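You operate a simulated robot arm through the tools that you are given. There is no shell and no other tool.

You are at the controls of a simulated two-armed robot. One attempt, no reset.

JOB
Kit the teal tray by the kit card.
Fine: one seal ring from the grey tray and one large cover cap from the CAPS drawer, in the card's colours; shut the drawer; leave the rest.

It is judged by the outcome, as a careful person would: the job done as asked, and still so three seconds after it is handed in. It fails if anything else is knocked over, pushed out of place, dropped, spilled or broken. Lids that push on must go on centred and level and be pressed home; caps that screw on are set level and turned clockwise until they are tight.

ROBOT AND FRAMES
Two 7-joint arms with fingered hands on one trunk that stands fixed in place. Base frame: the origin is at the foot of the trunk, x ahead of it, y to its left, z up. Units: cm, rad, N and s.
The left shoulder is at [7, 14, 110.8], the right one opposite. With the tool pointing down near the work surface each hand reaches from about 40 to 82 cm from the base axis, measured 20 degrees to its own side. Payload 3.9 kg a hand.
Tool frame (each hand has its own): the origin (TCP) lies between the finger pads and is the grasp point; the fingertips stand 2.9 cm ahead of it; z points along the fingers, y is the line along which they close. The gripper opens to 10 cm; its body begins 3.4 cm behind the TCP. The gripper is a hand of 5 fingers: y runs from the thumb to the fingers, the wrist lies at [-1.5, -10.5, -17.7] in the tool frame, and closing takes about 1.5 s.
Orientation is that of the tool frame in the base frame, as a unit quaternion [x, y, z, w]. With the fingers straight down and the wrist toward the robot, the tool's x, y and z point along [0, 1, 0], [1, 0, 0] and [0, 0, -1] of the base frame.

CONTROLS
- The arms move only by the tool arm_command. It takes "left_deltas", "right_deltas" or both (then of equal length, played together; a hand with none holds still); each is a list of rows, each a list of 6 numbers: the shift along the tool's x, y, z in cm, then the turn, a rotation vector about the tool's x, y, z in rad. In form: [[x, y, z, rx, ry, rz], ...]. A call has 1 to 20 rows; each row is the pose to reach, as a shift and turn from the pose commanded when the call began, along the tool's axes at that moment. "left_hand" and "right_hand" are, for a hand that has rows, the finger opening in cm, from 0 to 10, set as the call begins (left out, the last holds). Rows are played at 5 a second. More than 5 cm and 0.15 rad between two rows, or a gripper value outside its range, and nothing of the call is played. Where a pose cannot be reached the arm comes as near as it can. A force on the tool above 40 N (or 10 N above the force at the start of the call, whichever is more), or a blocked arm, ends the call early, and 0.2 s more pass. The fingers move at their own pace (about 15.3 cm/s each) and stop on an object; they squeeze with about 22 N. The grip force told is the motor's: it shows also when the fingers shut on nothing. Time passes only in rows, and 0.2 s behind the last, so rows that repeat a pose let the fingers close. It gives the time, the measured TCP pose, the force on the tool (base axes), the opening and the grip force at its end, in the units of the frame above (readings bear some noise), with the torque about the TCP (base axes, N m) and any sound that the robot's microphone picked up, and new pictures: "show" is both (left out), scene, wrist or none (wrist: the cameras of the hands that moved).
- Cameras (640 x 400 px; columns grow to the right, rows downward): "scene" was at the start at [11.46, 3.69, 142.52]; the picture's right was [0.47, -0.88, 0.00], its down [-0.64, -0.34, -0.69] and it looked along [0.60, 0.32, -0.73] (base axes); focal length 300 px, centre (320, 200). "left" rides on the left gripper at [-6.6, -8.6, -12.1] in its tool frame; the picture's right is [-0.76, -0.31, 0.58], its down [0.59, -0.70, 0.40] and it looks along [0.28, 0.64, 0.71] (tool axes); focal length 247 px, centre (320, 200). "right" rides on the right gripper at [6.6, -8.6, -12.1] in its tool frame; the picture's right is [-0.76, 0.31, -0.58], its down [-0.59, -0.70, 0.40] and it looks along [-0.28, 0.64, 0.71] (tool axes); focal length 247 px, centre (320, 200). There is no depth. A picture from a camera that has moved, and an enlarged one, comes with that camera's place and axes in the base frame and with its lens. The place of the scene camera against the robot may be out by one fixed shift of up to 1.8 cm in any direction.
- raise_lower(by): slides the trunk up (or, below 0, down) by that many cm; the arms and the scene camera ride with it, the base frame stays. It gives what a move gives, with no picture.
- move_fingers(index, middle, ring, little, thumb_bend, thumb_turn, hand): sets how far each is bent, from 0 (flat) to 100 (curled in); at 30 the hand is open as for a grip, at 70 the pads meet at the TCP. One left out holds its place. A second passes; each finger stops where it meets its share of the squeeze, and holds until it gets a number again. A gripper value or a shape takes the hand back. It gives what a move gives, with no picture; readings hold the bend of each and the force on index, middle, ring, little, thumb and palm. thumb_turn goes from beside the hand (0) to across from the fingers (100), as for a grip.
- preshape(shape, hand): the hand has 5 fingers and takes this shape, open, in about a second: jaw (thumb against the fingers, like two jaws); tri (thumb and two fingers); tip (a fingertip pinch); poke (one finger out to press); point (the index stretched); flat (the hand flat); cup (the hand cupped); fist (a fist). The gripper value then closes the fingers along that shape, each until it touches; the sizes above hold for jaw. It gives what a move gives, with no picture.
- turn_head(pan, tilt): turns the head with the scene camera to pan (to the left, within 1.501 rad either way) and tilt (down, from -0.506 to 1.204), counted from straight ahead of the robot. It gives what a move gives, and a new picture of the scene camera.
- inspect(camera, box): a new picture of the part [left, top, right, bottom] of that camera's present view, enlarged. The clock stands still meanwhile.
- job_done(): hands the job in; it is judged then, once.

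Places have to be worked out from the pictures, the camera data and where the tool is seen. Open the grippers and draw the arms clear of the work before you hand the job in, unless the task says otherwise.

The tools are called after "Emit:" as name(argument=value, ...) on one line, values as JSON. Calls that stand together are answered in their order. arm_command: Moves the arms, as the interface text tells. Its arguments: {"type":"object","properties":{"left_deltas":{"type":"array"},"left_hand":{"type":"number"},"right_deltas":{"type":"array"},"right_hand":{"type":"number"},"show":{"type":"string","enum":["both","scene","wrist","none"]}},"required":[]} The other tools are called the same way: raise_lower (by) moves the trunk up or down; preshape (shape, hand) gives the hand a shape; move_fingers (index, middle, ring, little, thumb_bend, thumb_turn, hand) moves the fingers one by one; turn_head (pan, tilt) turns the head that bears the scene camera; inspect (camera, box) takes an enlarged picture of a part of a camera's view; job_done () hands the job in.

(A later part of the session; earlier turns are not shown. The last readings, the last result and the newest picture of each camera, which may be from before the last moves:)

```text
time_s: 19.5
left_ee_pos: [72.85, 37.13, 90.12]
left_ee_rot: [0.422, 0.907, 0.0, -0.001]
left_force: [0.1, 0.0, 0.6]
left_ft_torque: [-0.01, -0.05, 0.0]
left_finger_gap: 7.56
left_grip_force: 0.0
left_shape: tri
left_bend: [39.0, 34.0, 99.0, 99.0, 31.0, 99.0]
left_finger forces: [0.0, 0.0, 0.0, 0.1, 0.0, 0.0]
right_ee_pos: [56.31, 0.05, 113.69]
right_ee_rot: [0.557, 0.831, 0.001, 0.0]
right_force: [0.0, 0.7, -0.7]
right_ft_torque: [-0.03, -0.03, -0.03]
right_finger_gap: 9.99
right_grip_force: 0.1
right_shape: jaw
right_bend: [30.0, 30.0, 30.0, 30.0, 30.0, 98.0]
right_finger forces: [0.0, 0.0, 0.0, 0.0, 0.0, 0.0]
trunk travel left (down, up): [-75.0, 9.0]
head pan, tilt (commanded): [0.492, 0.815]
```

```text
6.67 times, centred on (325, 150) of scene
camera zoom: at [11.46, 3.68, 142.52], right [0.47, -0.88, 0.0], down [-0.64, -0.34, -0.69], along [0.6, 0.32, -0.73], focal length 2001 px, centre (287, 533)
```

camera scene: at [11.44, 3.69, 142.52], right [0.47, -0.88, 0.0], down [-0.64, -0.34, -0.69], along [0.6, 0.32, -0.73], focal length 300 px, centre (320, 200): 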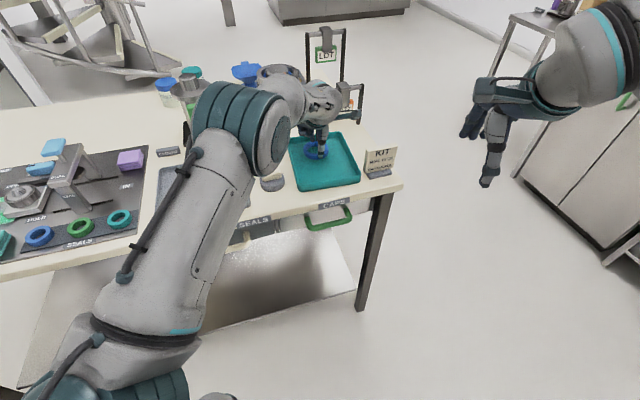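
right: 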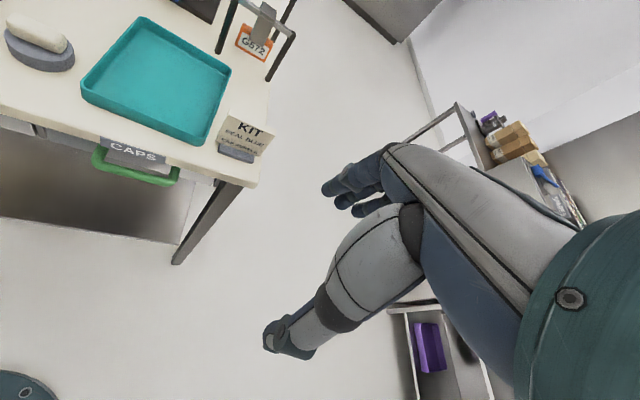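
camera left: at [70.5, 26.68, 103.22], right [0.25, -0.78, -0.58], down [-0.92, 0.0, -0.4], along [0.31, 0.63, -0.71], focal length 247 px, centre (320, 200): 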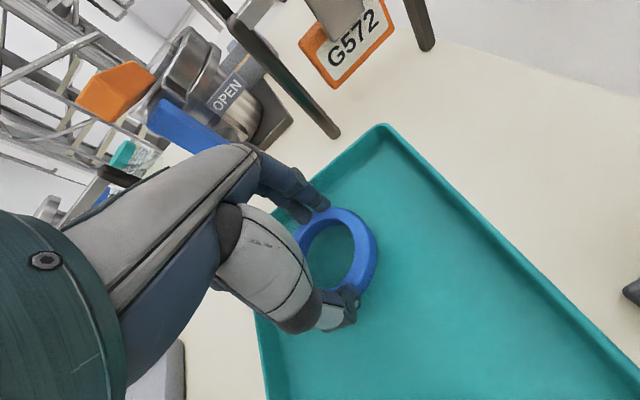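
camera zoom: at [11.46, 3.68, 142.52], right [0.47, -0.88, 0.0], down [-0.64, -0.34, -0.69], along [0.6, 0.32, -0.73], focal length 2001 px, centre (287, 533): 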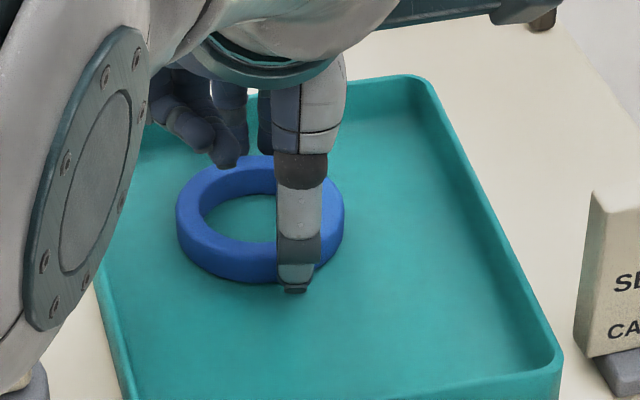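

The ring lies flat in the tray and the fingers are free of it. I raise the hand straight up, then check the ring stayed.

Emit:
arm_command(left_deltas=[[0, 0, -0.8, 0, 0, 0], [0, 0, -2, 0, 0, 0], [0, 0, -4, 0, 0, 0], [0, 0, -8, 0, 0, 0], [0, 0, -12, 0, 0, 0], [0, 0, -16, 0, 0, 0], [0, 0, -20, 0, 0, 0], [0, 0, -20, 0, 0, 0]], show="wrist")

```text
time_s: 21.3
left_ee_pos: [72.93, 37.4, 110.28]
left_ee_rot: [0.422, 0.907, 0.0, -0.001]
left_force: [0.1, 0.2, 0.6]
left_ft_torque: [0.01, 0.05, 0.0]
left_finger_gap: 7.58
left_grip_force: 0.0
left_shape: tri
left_bend: [39.0, 34.0, 99.0, 99.0, 30.0, 99.0]
left_finger forces: [0.0, 0.1, 0.1, 0.0, 0.0, 0.0]
right_ee_pos: [56.31, -0.03, 113.68]
right_ee_rot: [0.557, 0.831, 0.0, 0.0]
right_force: [-0.4, -0.1, 0.6]
right_ft_torque: [0.02, -0.01, -0.01]
right_finger_gap: 9.98
right_grip_force: 0.1
right_shape: jaw
right_bend: [30.0, 30.0, 30.0, 30.0, 30.0, 98.0]
right_finger forces: [0.0, 0.1, 0.0, 0.1, 0.0, 0.0]
trunk travel left (down, up): [-75.0, 9.0]
head pan, tilt (commanded): [0.492, 0.815]
camera left: at [70.45, 26.82, 122.34], right [0.25, -0.78, -0.58], down [-0.92, 0.0, -0.4], along [0.31, 0.63, -0.71], focal length 247 px, centre (320, 200)
```

left: 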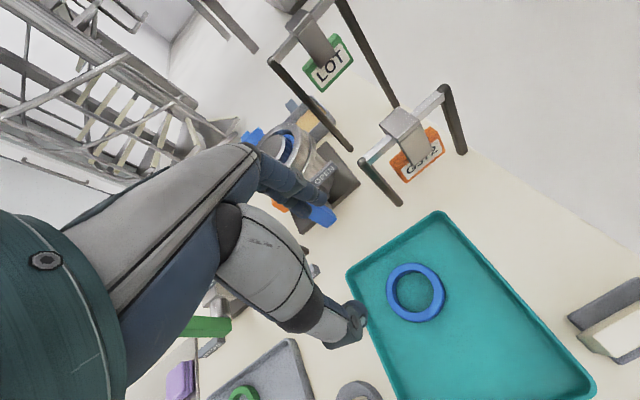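

The ring lies well inside the tray's far half. I draw the left hand back to its starting area to clear the view and the drawer.

Emit:
arm_command(left_deltas=[[2.3, -2.6, -2, 0, 0, 0.03], [4.6, -5.3, -4, 0, 0, 0.06], [7, -8, -6, 0, 0, 0.09], [9.3, -10.6, -7.2, 0, 0, 0.12], [11.6, -13.3, -7.2, 0, 0, 0.15], [14, -16, -7.2, 0, 0, 0.18], [16.3, -18.6, -7.2, 0, 0, 0.22], [18.6, -21.3, -7.2, 0, 0, 0.25], [21, -24, -7.2, 0, 0, 0.28], [23.3, -26.65, -7.2, 0, 0, 0.31], [23.3, -26.65, -7.2, 0, 0, 0.31]], left_hand=10, show="both")

Emit:
inspect(camera="scene", box=[240, 120, 420, 270])

```text
time_s: 23.7
left_ee_pos: [40.9, 43.48, 116.94]
left_ee_rot: [0.557, 0.831, -0.005, 0.003]
left_force: [0.1, -0.4, -0.5]
left_ft_torque: [0.01, 0.0, -0.04]
left_finger_gap: 9.97
left_grip_force: 0.0
left_shape: tri
left_bend: [30.0, 30.0, 99.0, 99.0, 30.0, 98.0]
left_finger forces: [0.1, 0.0, 0.0, 0.1, 0.0, 0.0]
left hand out of reach, approached as far as the arm can: row 7, 8, 9, 10, 11
right_ee_pos: [56.39, 0.05, 113.61]
right_ee_rot: [0.556, 0.831, 0.0, 0.0]
right_force: [0.2, 0.6, -0.7]
right_ft_torque: [0.01, 0.01, -0.02]
right_finger_gap: 9.99
right_grip_force: 0.1
right_shape: jaw
right_bend: [30.0, 30.0, 30.0, 30.0, 30.0, 98.0]
right_finger forces: [0.1, 0.0, 0.0, 0.0, 0.1, 0.0]
trunk travel left (down, up): [-75.0, 9.0]
head pan, tilt (commanded): [0.492, 0.815]
camera scene: at [11.54, 3.63, 142.52], right [0.47, -0.88, 0.0], down [-0.64, -0.34, -0.69], along [0.6, 0.32, -0.73], focal length 300 px, centre (320, 200)
camera left: at [35.28, 34.32, 129.02], right [0.0, -0.82, -0.57], down [-0.87, 0.27, -0.4], along [0.49, 0.5, -0.72], focal length 247 px, centre (320, 200)
```

scene: 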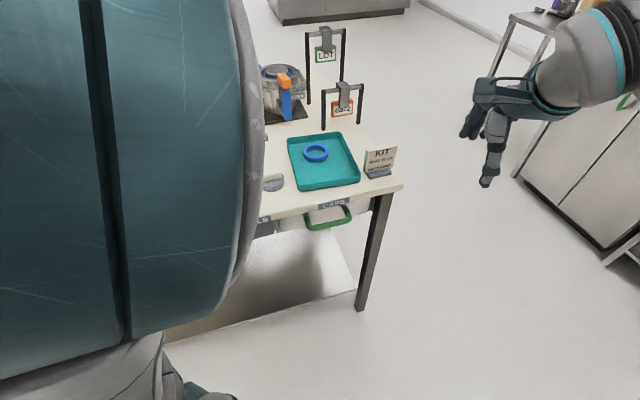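
left: 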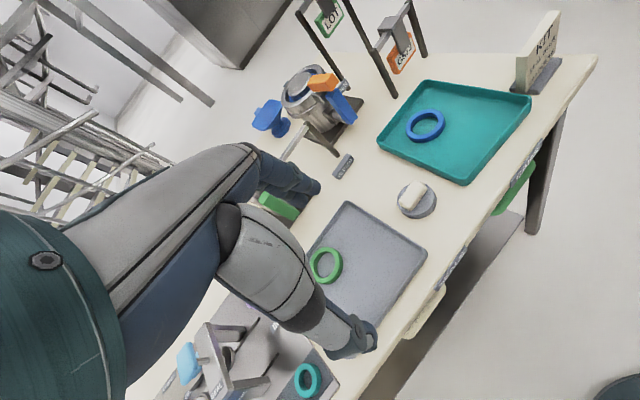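

```text
2.67 times, centred on (330, 195) of scene
camera zoom: at [11.54, 3.63, 142.52], right [0.47, -0.88, 0.0], down [-0.64, -0.34, -0.69], along [0.6, 0.32, -0.73], focal length 801 px, centre (293, 213)
```

zoom: 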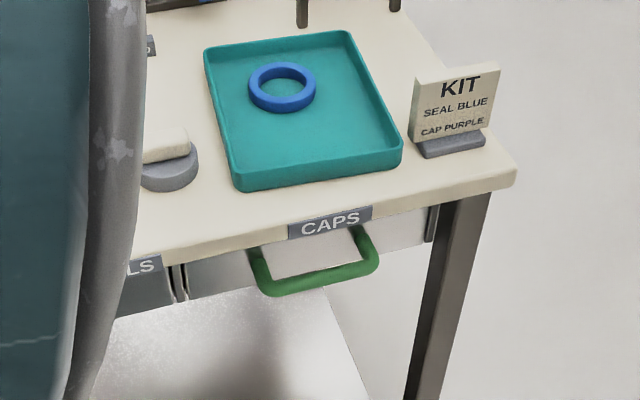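

The elbow came up high and part of the row was out of reach, with the arm now blocking the left of the view. I take the left hand outward to the left over the grey tray (well above it), with the earlier turn, to bring the elbow back to its lower place.

Emit:
arm_command(left_deltas=[[1.1, 1.1, 0.6, 0, 0, 0.119], [2.1, 2.2, 1.2, 0, 0, 0.238], [3.2, 3.3, 1.8, 0, 0, 0.357], [4.3, 4.4, 2.4, 0, 0, 0.476], [5.4, 5.5, 3.0, 0, 0, 0.595], [6.4, 6.5, 3.6, 0, 0, 0.714], [7.5, 7.6, 4.2, 0, 0, 0.833], [8.6, 8.7, 4.8, 0, 0, 0.952], [9.6, 9.8, 5.4, 0, 0, 1.071], [10.7, 10.9, 6.0, 0, 0, 1.19], [10.7, 10.9, 6.0, 0, 0, 1.19]], show="scene")

```text
time_s: 26.1
left_ee_pos: [46.47, 57.31, 111.14]
left_ee_rot: [0.927, 0.376, 0.0, 0.0]
left_force: [-0.3, 0.3, -0.5]
left_ft_torque: [0.03, 0.01, -0.02]
left_finger_gap: 9.98
left_grip_force: 0.1
left_shape: tri
left_bend: [30.0, 30.0, 99.0, 99.0, 30.0, 98.0]
left_finger forces: [0.1, 0.0, 0.0, 0.0, 0.0, 0.0]
right_ee_pos: [56.26, -0.11, 113.7]
right_ee_rot: [0.556, 0.831, 0.0, -0.001]
right_force: [0.3, -0.5, 0.7]
right_ft_torque: [-0.01, -0.02, 0.01]
right_finger_gap: 9.97
right_grip_force: 0.1
right_shape: jaw
right_bend: [30.0, 30.0, 30.0, 30.0, 30.0, 98.0]
right_finger forces: [0.0, 0.1, 0.0, 0.1, 0.0, 0.0]
trunk travel left (down, up): [-75.0, 9.0]
head pan, tilt (commanded): [0.492, 0.815]
camera scene: at [11.38, 3.59, 142.53], right [0.47, -0.88, 0.0], down [-0.64, -0.34, -0.69], along [0.6, 0.32, -0.73], focal length 300 px, centre (320, 200)
```

scene: 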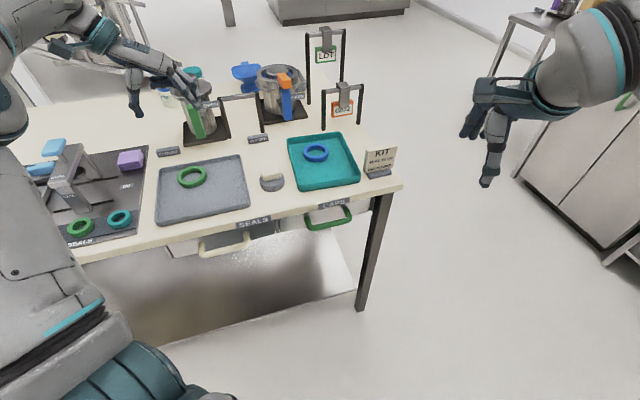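

The left arm is clear again. The CAPS handle bar triangulates near (60, 26.5, 74), about under the table's front edge, with the bench at 45° (pull direction about (-0.71, -0.71)). I bring the right hand in front of it, first tool-down at a safe distance, turned to 45°.

Emit:
arm_command(right_deltas=[[2.5, -0.8, 2.3, 0, 0, -0.065], [5.0, -1.6, 4.6, 0, 0, -0.13], [7.5, -2.4, 6.9, 0, 0, -0.195], [10, -3.3, 9.2, 0, 0, -0.26], [12.5, -4.1, 11.5, 0, 0, -0.325], [15.0, -4.9, 13.7, 0, 0, -0.391], [15.0, -4.9, 13.7, 0, 0, -0.391]], right_hand=10, show="both")

```text
time_s: 27.7
left_ee_pos: [46.68, 57.32, 110.99]
left_ee_rot: [0.926, 0.376, 0.0, 0.0]
left_force: [-0.5, 0.0, -0.1]
left_ft_torque: [0.03, -0.02, 0.02]
left_finger_gap: 9.98
left_grip_force: 0.0
left_shape: tri
left_bend: [30.0, 30.0, 99.0, 99.0, 30.0, 98.0]
left_finger forces: [0.1, 0.1, 0.0, 0.0, 0.0, 0.1]
right_ee_pos: [46.08, 12.02, 99.9]
right_ee_rot: [0.384, 0.923, 0.0, 0.0]
right_force: [-0.1, -0.8, 0.4]
right_ft_torque: [0.0, 0.02, 0.0]
right_finger_gap: 9.97
right_grip_force: 0.0
right_shape: jaw
right_bend: [30.0, 30.0, 30.0, 30.0, 30.0, 98.0]
right_finger forces: [0.1, 0.0, 0.1, 0.0, 0.0, 0.0]
trunk travel left (down, up): [-75.0, 9.0]
head pan, tilt (commanded): [0.492, 0.815]
camera scene: at [11.44, 3.61, 142.53], right [0.47, -0.88, 0.0], down [-0.64, -0.34, -0.69], along [0.6, 0.32, -0.73], focal length 300 px, centre (320, 200)
camera right: at [35.41, 10.65, 112.12], right [0.75, -0.32, 0.58], down [-0.08, -0.91, -0.4], along [0.66, 0.25, -0.71], focal length 247 px, centre (320, 200)
```

scene: 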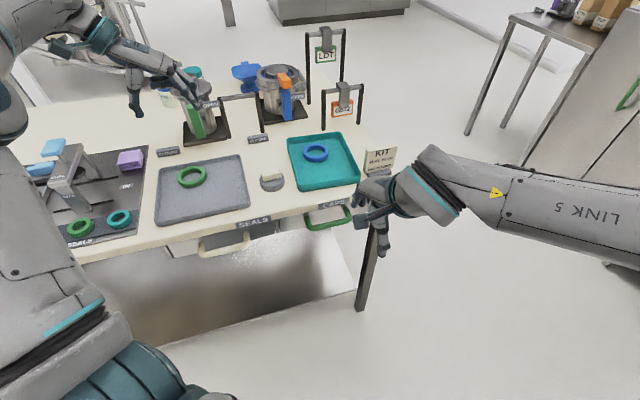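
right: 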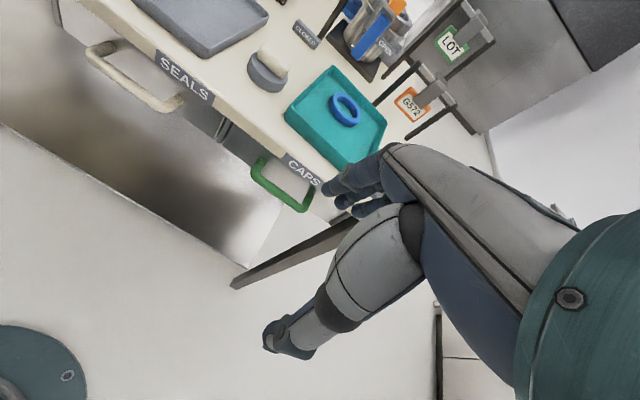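

The handle is in the right wrist view now; I enlarge it for measurement.

Emit:
inspect(camera="right", box=[210, 120, 370, 230])

Emit:
inspect(camera="scene", box=[280, 170, 400, 250])

```text
3.64 times, centred on (290, 175) of right
camera zoom: at [35.41, 10.65, 112.12], right [0.75, -0.32, 0.58], down [-0.08, -0.91, -0.4], along [0.66, 0.25, -0.71], focal length 898 px, centre (429, 291)
```

zoom: 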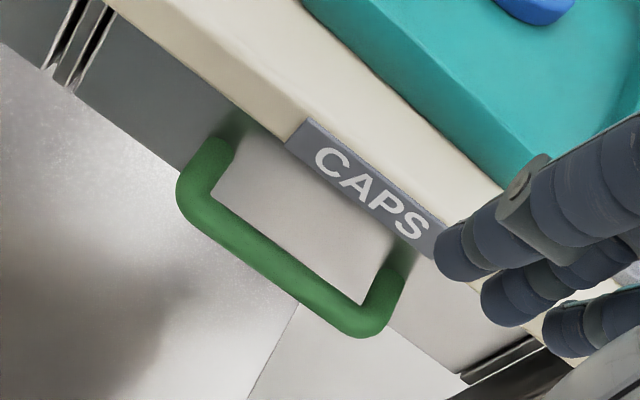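

```text
5.00 times, centred on (340, 210) of scene
camera zoom: at [11.44, 3.61, 142.53], right [0.47, -0.88, 0.0], down [-0.64, -0.34, -0.69], along [0.6, 0.32, -0.73], focal length 1501 px, centre (220, 150)
```

zoom: 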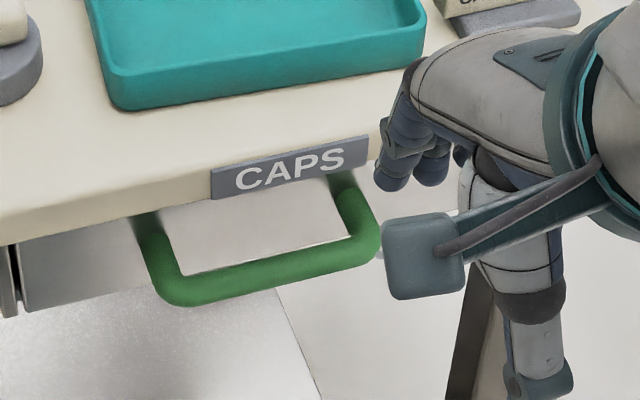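

Two right-camera views put the handle bar's middle at (59.7, 26.1, 75.6), with the drawer face about 4 cm behind it and the table underside near z≈84. I shape the right hand to thumb-and-two-fingers and pitch it nearly level at a standoff in front of the handle.

Emit:
preshape(shape="tri", hand="right")

Emit:
arm_command(right_deltas=[[0, 0.5, 2.2, -0.13, 0, 0], [0.1, 1.3, 4.4, -0.26, 0, 0], [0.1, 2.2, 6.6, -0.39, 0, 0], [0.15, 3.2, 8.8, -0.52, 0, 0], [0.2, 4.3, 11.0, -0.65, 0, 0], [0.2, 5.4, 13.1, -0.78, 0, 0], [0.25, 6.6, 15.3, -0.91, 0, 0], [0.3, 7.8, 17.5, -1.04, 0, 0], [0.3, 9.0, 19.7, -1.17, 0, 0], [0.35, 10.2, 21.8, -1.309, 0, 0], [0.35, 10.2, 21.8, -1.309, 0, 0]], right_hand=7, show="both")

```text
time_s: 28.6
left_ee_pos: [46.54, 57.32, 111.0]
left_ee_rot: [0.926, 0.376, 0.0, 0.0]
left_force: [0.6, -0.3, 0.6]
left_ft_torque: [0.01, -0.01, 0.0]
left_finger_gap: 10.0
left_grip_force: 0.0
left_shape: tri
left_bend: [30.0, 30.0, 99.0, 99.0, 30.0, 98.0]
left_finger forces: [0.0, 0.1, 0.1, 0.0, 0.0, 0.1]
right_ee_pos: [46.24, 12.01, 100.05]
right_ee_rot: [0.384, 0.923, 0.0, 0.001]
right_force: [0.5, 0.0, -0.3]
right_ft_torque: [-0.01, 0.01, 0.03]
right_finger_gap: 9.99
right_grip_force: 0.1
right_shape: tri
right_bend: [30.0, 30.0, 99.0, 99.0, 30.0, 98.0]
right_finger forces: [0.0, 0.0, 0.0, 0.0, 0.1, 0.1]
trunk travel left (down, up): [-75.0, 9.0]
head pan, tilt (commanded): [0.492, 0.815]
```

```text
time_s: 31.0
left_ee_pos: [46.58, 57.32, 111.12]
left_ee_rot: [0.927, 0.376, 0.0, 0.001]
left_force: [-0.1, 1.1, -0.7]
left_ft_torque: [-0.03, 0.02, 0.0]
left_finger_gap: 9.98
left_grip_force: 0.1
left_shape: tri
left_bend: [30.0, 30.0, 99.0, 99.0, 30.0, 98.0]
left_finger forces: [0.0, 0.0, 0.0, 0.0, 0.0, 0.0]
right_ee_pos: [52.93, 19.43, 78.19]
right_ee_rot: [0.305, 0.732, 0.563, 0.234]
right_force: [-0.4, 0.3, -0.2]
right_ft_torque: [0.0, 0.03, -0.01]
right_finger_gap: 7.0
right_grip_force: 0.0
right_shape: tri
right_bend: [41.0, 35.0, 99.0, 99.0, 30.0, 99.0]
right_finger forces: [0.0, 0.0, 0.0, 0.1, 0.0, 0.0]
trunk travel left (down, up): [-75.0, 9.0]
head pan, tilt (commanded): [0.492, 0.815]
camera scene: at [11.43, 3.61, 142.53], right [0.47, -0.88, 0.0], down [-0.64, -0.34, -0.69], along [0.6, 0.32, -0.73], focal length 300 px, centre (320, 200)
camera right: at [38.46, 14.2, 73.04], right [0.19, -0.87, 0.44], down [0.56, -0.27, -0.78], along [0.81, 0.4, 0.44], focal length 247 px, centre (320, 200)
```

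scene: 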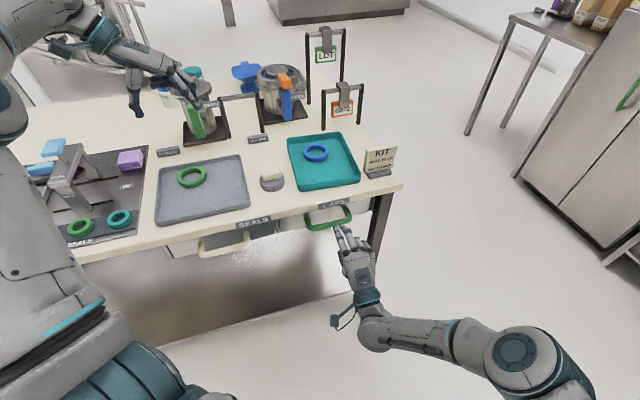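
right: 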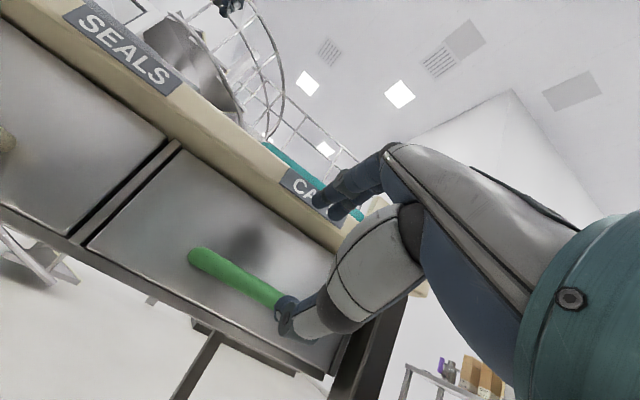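

The hand is now level in front of the drawer. I enlarge the right wrist view and the scene to refine the handle's height against the hand.

Emit:
inspect(camera="right", box=[160, 160, 400, 340])

Emit:
inspect(camera="scene", box=[280, 180, 420, 280])

```text
2.22 times, centred on (280, 250) of right
camera zoom: at [38.46, 14.2, 73.04], right [0.19, -0.87, 0.44], down [0.56, -0.27, -0.78], along [0.81, 0.4, 0.44], focal length 549 px, centre (409, 89)
```

zoom: 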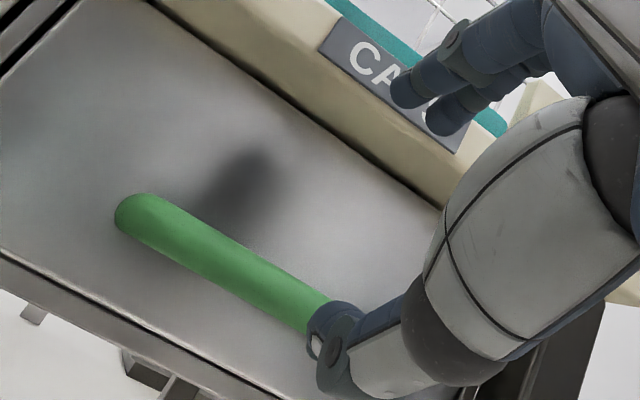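

```text
4.00 times, centred on (350, 230) of scene
camera zoom: at [11.43, 3.61, 142.53], right [0.47, -0.88, 0.0], down [-0.64, -0.34, -0.69], along [0.6, 0.32, -0.73], focal length 1201 px, centre (200, 80)
```

zoom: 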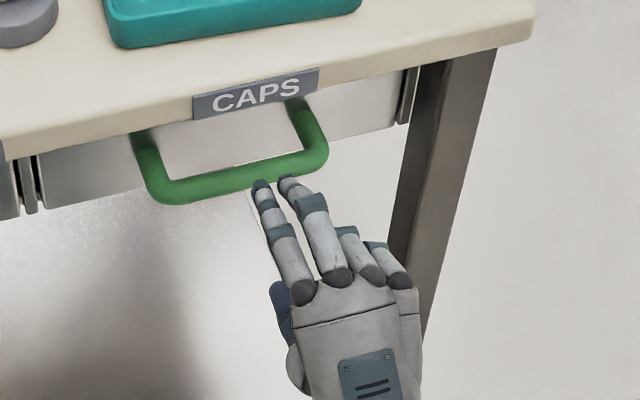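

Refined: the bar's middle is at about (60.8, 26.8, 74.0). I drop the hand's line by 1.3 cm, narrow the opening, and move in until the tips are just short of the bar.

Emit:
arm_command(right_deltas=[[-0.3, -0.7, 0, 0, 0, 0], [-0.36, -1.26, 1.5, 0, 0, 0], [-0.36, -1.26, 3.0, 0, 0, 0], [-0.36, -1.26, 4.5, 0, 0, 0], [-0.36, -1.26, 6.0, 0, 0, 0], [-0.36, -1.26, 6.0, 0, 0, 0]], right_hand=6, show="none")

Emit:
inspect(camera="right", box=[160, 130, 440, 340])

Emit:
inspect(camera="scene", box=[280, 180, 420, 280])

```text
time_s: 32.4
left_ee_pos: [46.57, 57.3, 110.97]
left_ee_rot: [0.926, 0.376, 0.001, 0.0]
left_force: [1.0, -0.4, 0.3]
left_ft_torque: [0.04, 0.0, -0.01]
left_finger_gap: 9.98
left_grip_force: 0.0
left_shape: tri
left_bend: [30.0, 30.0, 99.0, 99.0, 30.0, 98.0]
left_finger forces: [0.0, 0.0, 0.0, 0.0, 0.1, 0.1]
right_ee_pos: [59.06, 21.32, 75.9]
right_ee_rot: [0.307, 0.73, 0.557, 0.249]
right_force: [-0.6, 0.3, 0.2]
right_ft_torque: [0.02, -0.03, 0.01]
right_finger_gap: 6.03
right_grip_force: 0.1
right_shape: tri
right_bend: [39.0, 39.0, 99.0, 99.0, 30.0, 100.0]
right_finger forces: [0.0, 0.1, 0.0, 0.0, 0.1, 0.1]
trunk travel left (down, up): [-75.0, 9.0]
head pan, tilt (commanded): [0.492, 0.815]
```

```text
1.90 times, centred on (300, 235) of right
camera zoom: at [44.48, 16.52, 70.52], right [0.16, -0.87, 0.46], down [0.57, -0.3, -0.77], along [0.81, 0.39, 0.44], focal length 470 px, centre (358, 133)
```

zoom: 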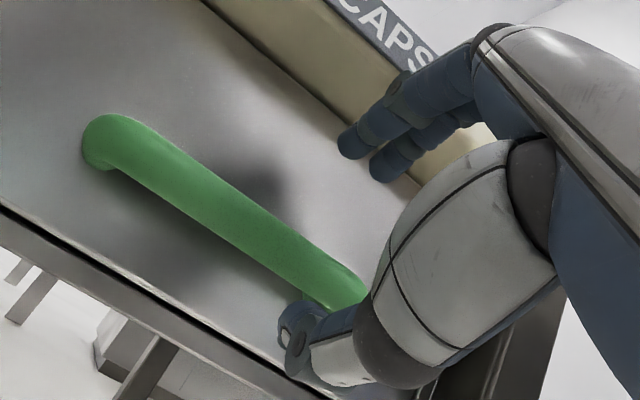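

```text
4.00 times, centred on (350, 230) of scene
camera zoom: at [11.45, 3.67, 142.53], right [0.47, -0.88, 0.0], down [-0.64, -0.34, -0.69], along [0.6, 0.32, -0.73], focal length 1201 px, centre (200, 80)
```

zoom: 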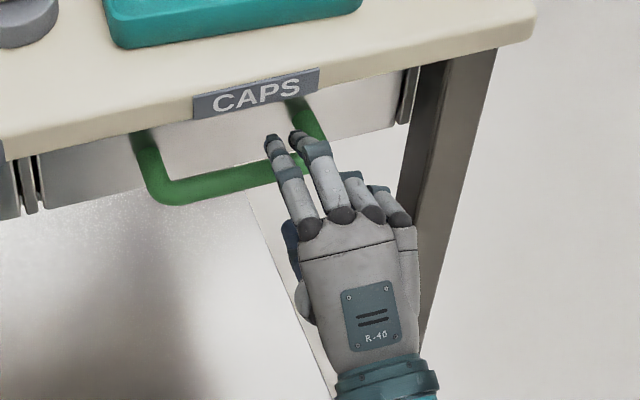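

The measured pose is about 2.6 cm to the right of what I commanded, with no force felt. I hold for a moment to see whether it settles.

Emit:
arm_command(right_deltas=[[0, 0, 0, 0, 0, 0], [0, 0, 0, 0, 0, 0], [0, 0, 0, 0, 0, 0]], show="both")

```text
time_s: 33.2
left_ee_pos: [46.55, 57.36, 111.01]
left_ee_rot: [0.927, 0.376, 0.0, 0.0]
left_force: [-0.4, -0.9, 0.8]
left_ft_torque: [0.03, 0.0, 0.03]
left_finger_gap: 9.98
left_grip_force: 0.1
left_shape: tri
left_bend: [30.0, 30.0, 99.0, 99.0, 30.0, 98.0]
left_finger forces: [0.1, 0.0, 0.0, 0.1, 0.0, 0.1]
right_ee_pos: [58.75, 21.22, 75.4]
right_ee_rot: [0.308, 0.732, 0.555, 0.248]
right_force: [-1.0, -0.6, -0.6]
right_ft_torque: [0.01, -0.02, 0.0]
right_finger_gap: 6.0
right_grip_force: 0.2
right_shape: tri
right_bend: [39.0, 39.0, 99.0, 99.0, 30.0, 100.0]
right_finger forces: [0.0, 0.0, 0.1, 0.1, 0.1, 0.1]
trunk travel left (down, up): [-75.0, 9.0]
head pan, tilt (commanded): [0.492, 0.815]
camera scene: at [11.47, 3.67, 142.52], right [0.47, -0.88, 0.0], down [-0.64, -0.34, -0.69], along [0.6, 0.32, -0.73], focal length 300 px, centre (320, 200)
camera right: at [44.22, 16.37, 70.12], right [0.17, -0.87, 0.46], down [0.56, -0.3, -0.77], along [0.81, 0.39, 0.44], focal length 247 px, centre (320, 200)
```

scene: 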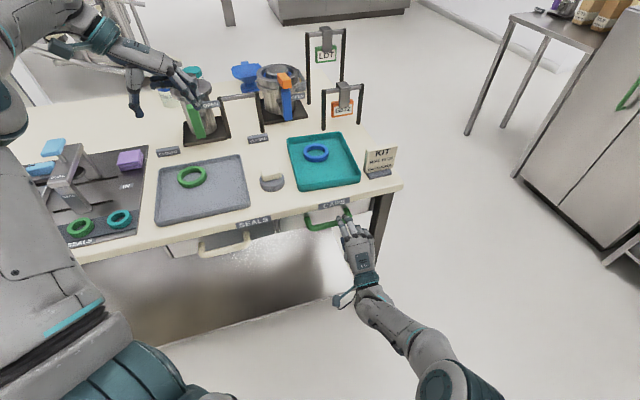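
right: 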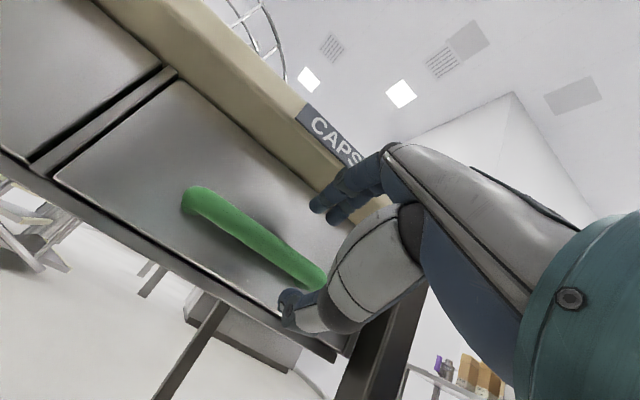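

The wrist would be about 60 cm from the right shoulder here, which is the arm's full stretch, so the right arm can't get to the handle from this height. I'll back the hand away, put the left hand back over its starting spot off the table, and then lower the trunk.

Emit:
arm_command(right_deltas=[[0, 0.3, -2, 0, 0, 0], [0, 0.6, -4, 0, 0, 0], [0, 1, -6, 0, 0, 0], [0, 2, -8, 0, 0, 0], [0, 4, -10, 0, 0, 0], [0, 6, -11, 0, 0, 0], [0, 8, -12, 0, 0, 0], [0, 8, -12, 0, 0, 0]], show="none")

Emit:
arm_command(left_deltas=[[-1.4, 0.8, -0.7, 0, 0, -0.119], [-2.8, 1.6, -1.4, 0, 0, -0.238], [-4.2, 2.5, -2.1, 0, 0, -0.357], [-5.6, 3.3, -2.8, 0, 0, -0.476], [-7.0, 4.2, -3.5, 0, 0, -0.595], [-9.0, 5.2, -4.2, 0, 0, -0.714], [-12, 6.2, -4.9, 0, 0, -0.833], [-15, 7.3, -5.6, 0, 0, -0.952], [-18, 8.3, -6.3, 0, 0, -1.071], [-21.5, 9.3, -6.5, 0, 0, -1.19], [-21.5, 9.3, -6.5, 0, 0, -1.19]], show="scene")

```text
time_s: 35.0
left_ee_pos: [46.56, 57.37, 111.02]
left_ee_rot: [0.926, 0.376, 0.001, 0.0]
left_force: [0.6, 0.7, -0.8]
left_ft_torque: [-0.02, 0.02, 0.0]
left_finger_gap: 10.01
left_grip_force: 0.0
left_shape: tri
left_bend: [30.0, 30.0, 99.0, 99.0, 30.0, 98.0]
left_finger forces: [0.0, 0.1, 0.0, 0.0, 0.0, 0.1]
right_ee_pos: [50.52, 16.15, 86.13]
right_ee_rot: [0.305, 0.732, 0.562, 0.234]
right_force: [0.3, -0.1, 0.5]
right_ft_torque: [0.02, -0.01, 0.03]
right_finger_gap: 5.98
right_grip_force: 0.0
right_shape: tri
right_bend: [39.0, 39.0, 99.0, 99.0, 30.0, 100.0]
right_finger forces: [0.0, 0.0, 0.1, 0.1, 0.1, 0.0]
trunk travel left (down, up): [-75.0, 9.0]
head pan, tilt (commanded): [0.492, 0.815]
```

```text
time_s: 37.4
left_ee_pos: [41.85, 42.85, 116.98]
left_ee_rot: [0.555, 0.832, -0.005, 0.003]
left_force: [0.4, 0.3, 0.2]
left_ft_torque: [0.0, -0.03, 0.04]
left_finger_gap: 9.99
left_grip_force: 0.0
left_shape: tri
left_bend: [30.0, 30.0, 99.0, 99.0, 30.0, 98.0]
left_finger forces: [0.1, 0.0, 0.0, 0.0, 0.0, 0.0]
left hand out of reach, approached as far as the arm can: row 9, 10, 11
right_ee_pos: [50.46, 16.23, 86.11]
right_ee_rot: [0.305, 0.733, 0.562, 0.233]
right_force: [0.0, 0.0, 0.0]
right_ft_torque: [-0.02, -0.01, -0.01]
right_finger_gap: 5.98
right_grip_force: 0.0
right_shape: tri
right_bend: [39.0, 39.0, 99.0, 99.0, 30.0, 100.0]
right_finger forces: [0.1, 0.0, 0.1, 0.0, 0.0, 0.0]
trunk travel left (down, up): [-75.0, 9.0]
head pan, tilt (commanded): [0.492, 0.815]
camera scene: at [11.42, 3.67, 142.53], right [0.47, -0.88, 0.0], down [-0.64, -0.34, -0.69], along [0.6, 0.32, -0.73], focal length 300 px, centre (320, 200)
```

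scene: 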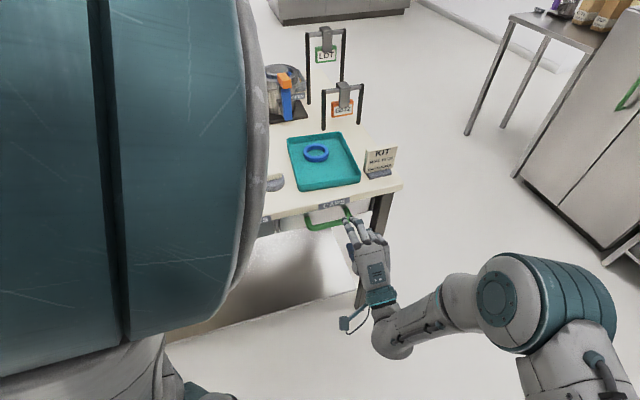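

The left hand sits over the table's front edge at z≈117, well clear of everything below. I lower the trunk 20 cm, which leaves its fingertips about 94, above all the trays.

Emit:
raise_lower(by=-20)

Emit:
turn_head(pan=0.45, tilt=0.8)

```text
time_s: 39.6
left_ee_pos: [41.97, 42.87, 96.86]
left_ee_rot: [0.555, 0.832, -0.005, 0.003]
left_force: [0.0, -0.2, -0.4]
left_ft_torque: [0.01, 0.01, 0.01]
left_finger_gap: 9.99
left_grip_force: 0.0
left_shape: tri
left_bend: [30.0, 30.0, 99.0, 99.0, 30.0, 98.0]
left_finger forces: [0.1, 0.0, 0.0, 0.1, 0.0, 0.0]
right_ee_pos: [50.59, 16.24, 66.12]
right_ee_rot: [0.305, 0.732, 0.562, 0.234]
right_force: [-0.2, 0.6, -0.6]
right_ft_torque: [-0.02, 0.03, -0.03]
right_finger_gap: 6.01
right_grip_force: 0.0
right_shape: tri
right_bend: [39.0, 39.0, 99.0, 99.0, 30.0, 100.0]
right_finger forces: [0.0, 0.0, 0.0, 0.0, 0.0, 0.0]
trunk travel left (down, up): [-55.0, 29.0]
head pan, tilt (commanded): [0.492, 0.815]
```

```text
time_s: 40.2
left_ee_pos: [41.91, 42.77, 96.89]
left_ee_rot: [0.556, 0.831, -0.006, 0.003]
left_force: [-0.1, 0.3, -0.4]
left_ft_torque: [0.01, -0.02, -0.03]
left_finger_gap: 9.98
left_grip_force: 0.0
left_shape: tri
left_bend: [30.0, 30.0, 99.0, 99.0, 30.0, 98.0]
left_finger forces: [0.1, 0.0, 0.1, 0.1, 0.0, 0.1]
right_ee_pos: [50.59, 16.15, 66.0]
right_ee_rot: [0.306, 0.733, 0.561, 0.234]
right_force: [-0.4, 0.0, -0.3]
right_ft_torque: [0.0, -0.01, 0.01]
right_finger_gap: 6.0
right_grip_force: 0.0
right_shape: tri
right_bend: [39.0, 39.0, 99.0, 99.0, 30.0, 100.0]
right_finger forces: [0.0, 0.0, 0.1, 0.1, 0.1, 0.0]
trunk travel left (down, up): [-55.0, 29.0]
head pan, tilt (commanded): [0.45, 0.799]
camera scene: at [11.68, 3.41, 122.65], right [0.44, -0.9, 0.0], down [-0.65, -0.31, -0.7], along [0.63, 0.3, -0.72], focal length 300 px, centre (320, 200)
```

scene: 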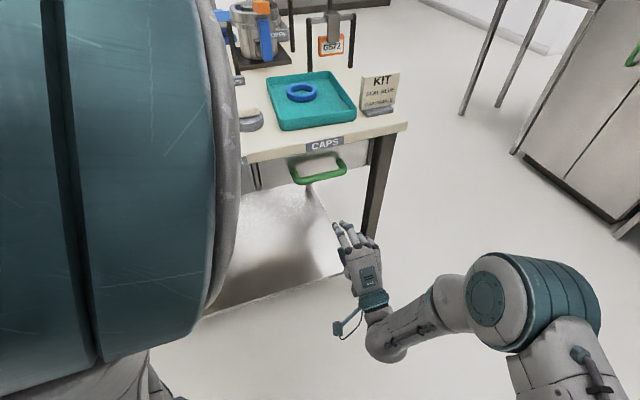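

The drawer front is in clear view. I bring the right hand up to a standoff 9 cm short of the handle, in line with it.

Emit:
arm_command(right_deltas=[[0.1, 3, 0, 0, 0, 0], [0.2, 6, 0.5, 0, 0, 0], [0.3, 9, 1.5, 0, 0, 0], [0.31, 11.48, 2.49, 0, 0, 0], [0.31, 11.48, 2.49, 0, 0, 0]], right_hand=6, show="none")

Emit:
inspect(camera="right", box=[160, 130, 440, 340])

Emit:
inspect(camera="scene", box=[250, 110, 430, 240])

```text
time_s: 41.4
left_ee_pos: [41.89, 42.86, 96.77]
left_ee_rot: [0.556, 0.831, -0.005, 0.003]
left_force: [0.8, -0.5, 0.1]
left_ft_torque: [0.01, -0.01, -0.01]
left_finger_gap: 10.01
left_grip_force: 0.2
left_shape: tri
left_bend: [30.0, 30.0, 99.0, 99.0, 30.0, 98.0]
left_finger forces: [0.0, 0.0, 0.1, 0.1, 0.0, 0.0]
right_ee_pos: [54.03, 20.25, 76.53]
right_ee_rot: [0.305, 0.733, 0.562, 0.233]
right_force: [-0.7, 0.5, -0.3]
right_ft_torque: [-0.03, -0.03, 0.01]
right_finger_gap: 6.01
right_grip_force: 0.1
right_shape: tri
right_bend: [39.0, 39.0, 99.0, 99.0, 30.0, 100.0]
right_finger forces: [0.0, 0.0, 0.1, 0.1, 0.0, 0.0]
trunk travel left (down, up): [-55.0, 29.0]
head pan, tilt (commanded): [0.45, 0.799]
```

```text
1.90 times, centred on (300, 235) of right
camera zoom: at [39.53, 15.11, 71.35], right [0.19, -0.87, 0.45], down [0.56, -0.27, -0.78], along [0.81, 0.4, 0.43], focal length 470 px, centre (358, 133)
```

zoom: 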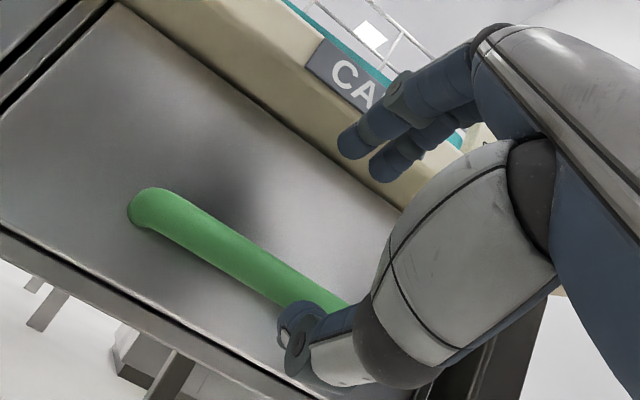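

```text
3.08 times, centred on (340, 175) of scene
camera zoom: at [11.69, 3.41, 122.65], right [0.44, -0.9, 0.0], down [-0.65, -0.31, -0.7], along [0.63, 0.3, -0.72], focal length 924 px, centre (258, 277)
```

zoom: 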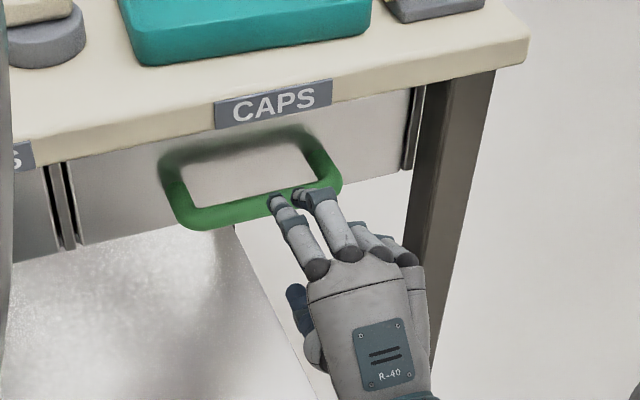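

The hand tracks well now and the bar lies on its axis. I move in 6 cm, slowly, and look again.

Emit:
arm_command(right_deltas=[[0, 0, 1.5, 0, 0, 0], [0, 0, 3, 0, 0, 0], [0, 0, 4.5, 0, 0, 0], [0, 0, 6, 0, 0, 0], [0, 0, 6, 0, 0, 0]], show="none")

Emit:
inspect(camera="right", box=[160, 130, 440, 340])

Emit:
inspect(camera="scene", box=[250, 110, 430, 240])

```text
time_s: 42.6
left_ee_pos: [41.99, 42.74, 96.95]
left_ee_rot: [0.556, 0.831, -0.006, 0.003]
left_force: [0.0, 0.3, 0.7]
left_ft_torque: [0.0, 0.02, 0.01]
left_finger_gap: 9.98
left_grip_force: 0.0
left_shape: tri
left_bend: [30.0, 30.0, 99.0, 99.0, 30.0, 98.0]
left_finger forces: [0.1, 0.0, 0.0, 0.0, 0.0, 0.1]
right_ee_pos: [58.31, 24.4, 74.76]
right_ee_rot: [0.306, 0.732, 0.562, 0.234]
right_force: [-0.1, 0.4, 0.6]
right_ft_torque: [0.0, 0.02, 0.04]
right_finger_gap: 6.01
right_grip_force: 0.0
right_shape: tri
right_bend: [39.0, 39.0, 99.0, 99.0, 30.0, 100.0]
right_finger forces: [0.1, 0.0, 0.0, 0.0, 0.0, 0.0]
trunk travel left (down, up): [-55.0, 29.0]
head pan, tilt (commanded): [0.45, 0.799]
```

```text
1.90 times, centred on (300, 235) of right
camera zoom: at [43.73, 19.24, 69.69], right [0.19, -0.87, 0.45], down [0.56, -0.27, -0.78], along [0.81, 0.4, 0.43], focal length 470 px, centre (358, 133)
```

zoom: 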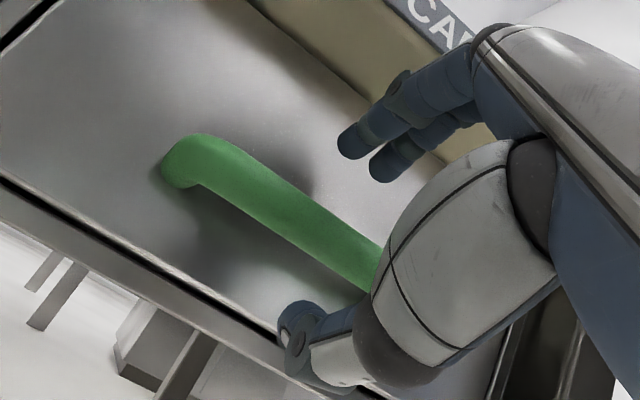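

```text
3.08 times, centred on (340, 175) of scene
camera zoom: at [11.67, 3.41, 122.65], right [0.44, -0.9, 0.0], down [-0.65, -0.31, -0.7], along [0.63, 0.3, -0.72], focal length 924 px, centre (258, 277)
```

zoom: 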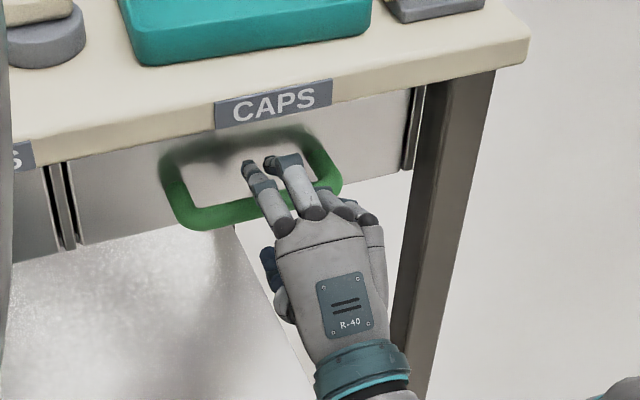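

The bar lies 3.9 cm ahead of the TCP and 0.3 cm towards the thumb. I go in 3.1 cm more with a slightly smaller opening so the fingers stay clear of the drawer face.

Emit:
arm_command(right_deltas=[[0, -0.2, 0.8, 0, 0, 0], [0, -0.3, 1.6, 0, 0, 0], [0, -0.3, 2.4, 0, 0, 0], [0, -0.3, 3.1, 0, 0, 0], [0, -0.3, 3.1, 0, 0, 0]], right_hand=5, show="none")

Emit:
inspect(camera="right", box=[160, 130, 440, 340])

Emit:
inspect(camera="scene", box=[250, 110, 430, 240])

```text
time_s: 43.8
left_ee_pos: [42.02, 42.72, 97.03]
left_ee_rot: [0.556, 0.831, -0.005, 0.004]
left_force: [-0.4, 0.8, -0.1]
left_ft_torque: [-0.05, 0.01, 0.0]
left_finger_gap: 9.99
left_grip_force: 0.0
left_shape: tri
left_bend: [30.0, 30.0, 99.0, 99.0, 30.0, 98.0]
left_finger forces: [0.0, 0.1, 0.0, 0.0, 0.0, 0.0]
right_ee_pos: [60.22, 26.35, 73.94]
right_ee_rot: [0.305, 0.732, 0.563, 0.234]
right_force: [0.2, -0.2, -0.1]
right_ft_torque: [-0.01, 0.03, 0.03]
right_finger_gap: 5.02
right_grip_force: 0.1
right_shape: tri
right_bend: [40.0, 42.0, 99.0, 99.0, 35.0, 100.0]
right_finger forces: [0.0, 0.0, 0.0, 0.0, 0.0, 0.0]
trunk travel left (down, up): [-55.0, 29.0]
head pan, tilt (commanded): [0.45, 0.799]
```

```text
1.90 times, centred on (300, 235) of right
camera zoom: at [45.85, 21.2, 68.76], right [0.19, -0.87, 0.45], down [0.56, -0.27, -0.78], along [0.81, 0.4, 0.44], focal length 470 px, centre (358, 133)
```

zoom: 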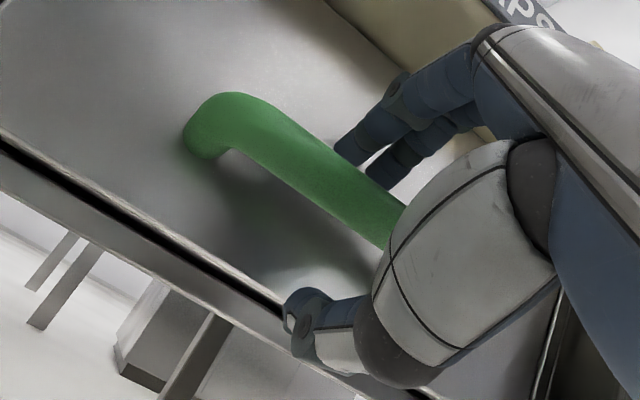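

```text
3.08 times, centred on (340, 175) of scene
camera zoom: at [11.68, 3.41, 122.65], right [0.44, -0.9, 0.0], down [-0.65, -0.31, -0.7], along [0.63, 0.3, -0.72], focal length 924 px, centre (258, 277)
```

zoom: 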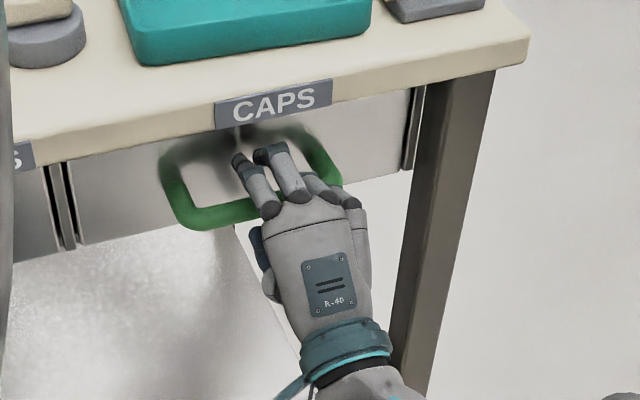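

The bar passes between the fingers and the thumb with no contact yet. I close the right hand on it.

Emit:
arm_command(right_deltas=[[0, 0, 0, 0, 0, 0], [0, 0, 0, 0, 0, 0], [0, 0, 0, 0, 0, 0], [0, 0, 0, 0, 0, 0], [0, 0, 0, 0, 0, 0], [0, 0, 0, 0, 0, 0], [0, 0, 0, 0, 0, 0]], right_hand=0, show="none")

Emit:
inspect(camera="right", box=[160, 130, 440, 340])

Emit:
inspect(camera="scene", box=[250, 110, 430, 240])

```text
time_s: 45.4
left_ee_pos: [41.98, 42.86, 96.91]
left_ee_rot: [0.556, 0.831, -0.006, 0.002]
left_force: [0.9, 0.1, -0.4]
left_ft_torque: [0.02, -0.03, 0.02]
left_finger_gap: 9.97
left_grip_force: 0.0
left_shape: tri
left_bend: [30.0, 30.0, 99.0, 99.0, 30.0, 98.0]
left_finger forces: [0.0, 0.1, 0.1, 0.0, 0.1, 0.0]
right_ee_pos: [60.29, 26.36, 73.84]
right_ee_rot: [0.306, 0.733, 0.561, 0.234]
right_force: [0.3, 0.7, -3.2]
right_ft_torque: [-0.04, -0.02, 0.01]
right_finger_gap: 0.83
right_grip_force: 21.9
right_shape: tri
right_bend: [75.0, 72.0, 100.0, 100.0, 73.0, 100.0]
right_finger forces: [6.2, 4.7, 0.0, 0.0, 17.3, 0.1]
trunk travel left (down, up): [-55.0, 29.0]
head pan, tilt (commanded): [0.45, 0.799]
```

```text
1.90 times, centred on (300, 235) of right
camera zoom: at [45.87, 21.21, 68.72], right [0.19, -0.87, 0.45], down [0.56, -0.28, -0.78], along [0.81, 0.4, 0.43], focal length 470 px, centre (358, 133)
```

zoom: 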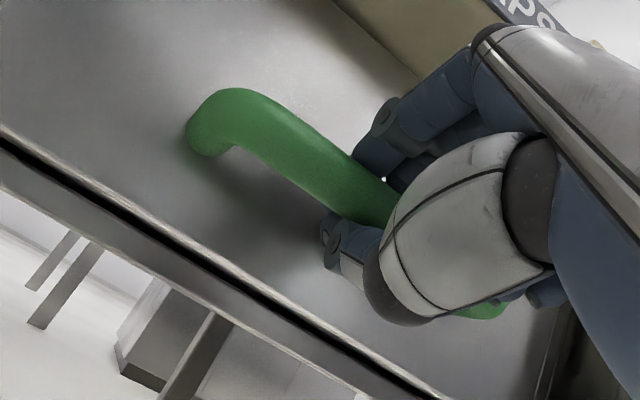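

```text
3.08 times, centred on (340, 175) of scene
camera zoom: at [11.74, 3.45, 122.64], right [0.44, -0.9, 0.0], down [-0.65, -0.31, -0.7], along [0.63, 0.3, -0.72], focal length 924 px, centre (258, 277)
```

zoom: 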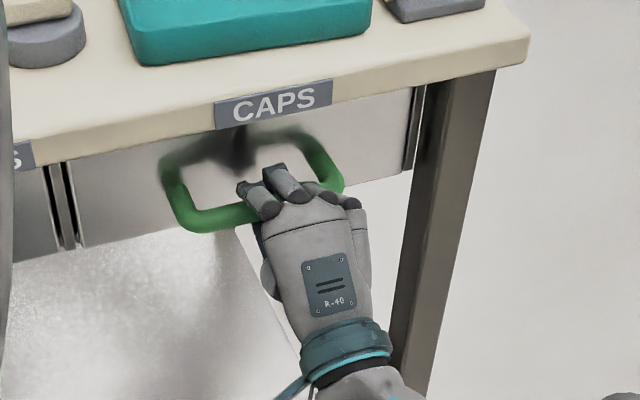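

The fingers have closed round the bar. I pull 4 cm straight out along (-0.71, -0.71) and check whether the drawer follows.

Emit:
arm_command(right_deltas=[[0, -0.13, -0.48, 0, 0, 0], [0, -0.26, -0.97, 0, 0, 0], [0, -0.39, -1.45, 0, 0, 0], [0, -0.51, -1.93, 0, 0, 0], [0, -0.77, -2.9, 0, 0, 0], [0, -1.03, -3.87, 0, 0, 0], [0, -1.03, -3.87, 0, 0, 0]], show="both")

```text
time_s: 47.0
left_ee_pos: [41.96, 42.81, 96.95]
left_ee_rot: [0.556, 0.831, -0.005, 0.003]
left_force: [-0.6, -0.3, 0.2]
left_ft_torque: [-0.04, 0.01, 0.01]
left_finger_gap: 9.96
left_grip_force: 0.0
left_shape: tri
left_bend: [30.0, 30.0, 99.0, 99.0, 30.0, 98.0]
left_finger forces: [0.0, 0.1, 0.1, 0.0, 0.0, 0.0]
right_ee_pos: [57.56, 23.46, 73.83]
right_ee_rot: [0.306, 0.732, 0.562, 0.234]
right_force: [2.2, -2.9, -0.3]
right_ft_torque: [0.01, 0.03, 0.0]
right_finger_gap: 0.85
right_grip_force: 22.0
right_shape: tri
right_bend: [75.0, 72.0, 100.0, 100.0, 73.0, 100.0]
right_finger forces: [6.6, 4.7, 0.0, 0.0, 16.5, 0.0]
trunk travel left (down, up): [-55.0, 29.0]
head pan, tilt (commanded): [0.45, 0.799]
camera scene: at [11.72, 3.37, 122.65], right [0.44, -0.9, 0.0], down [-0.65, -0.31, -0.7], along [0.63, 0.3, -0.72], focal length 300 px, centre (320, 200)
camera right: at [43.04, 18.43, 68.66], right [0.19, -0.87, 0.44], down [0.56, -0.27, -0.78], along [0.81, 0.4, 0.44], focal length 247 px, centre (320, 200)
```

scene: 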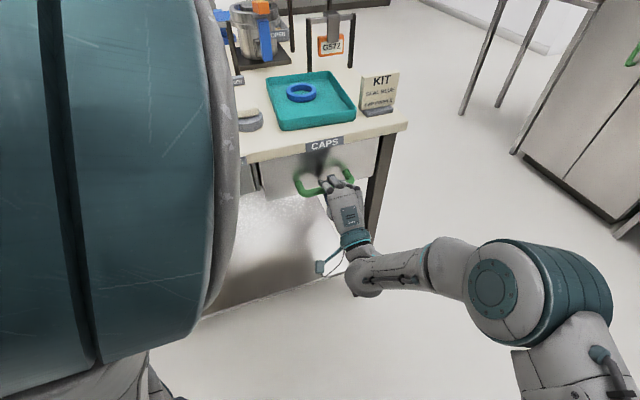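
right: 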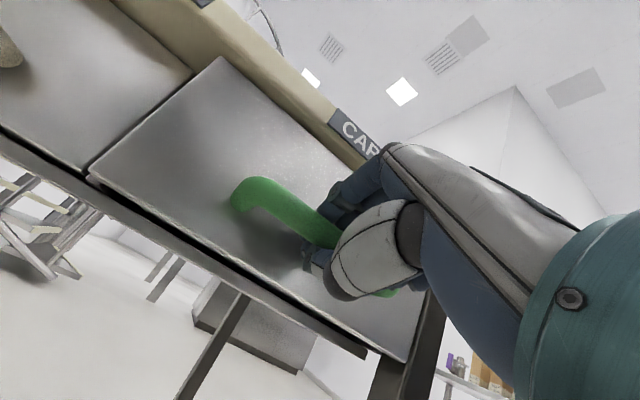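

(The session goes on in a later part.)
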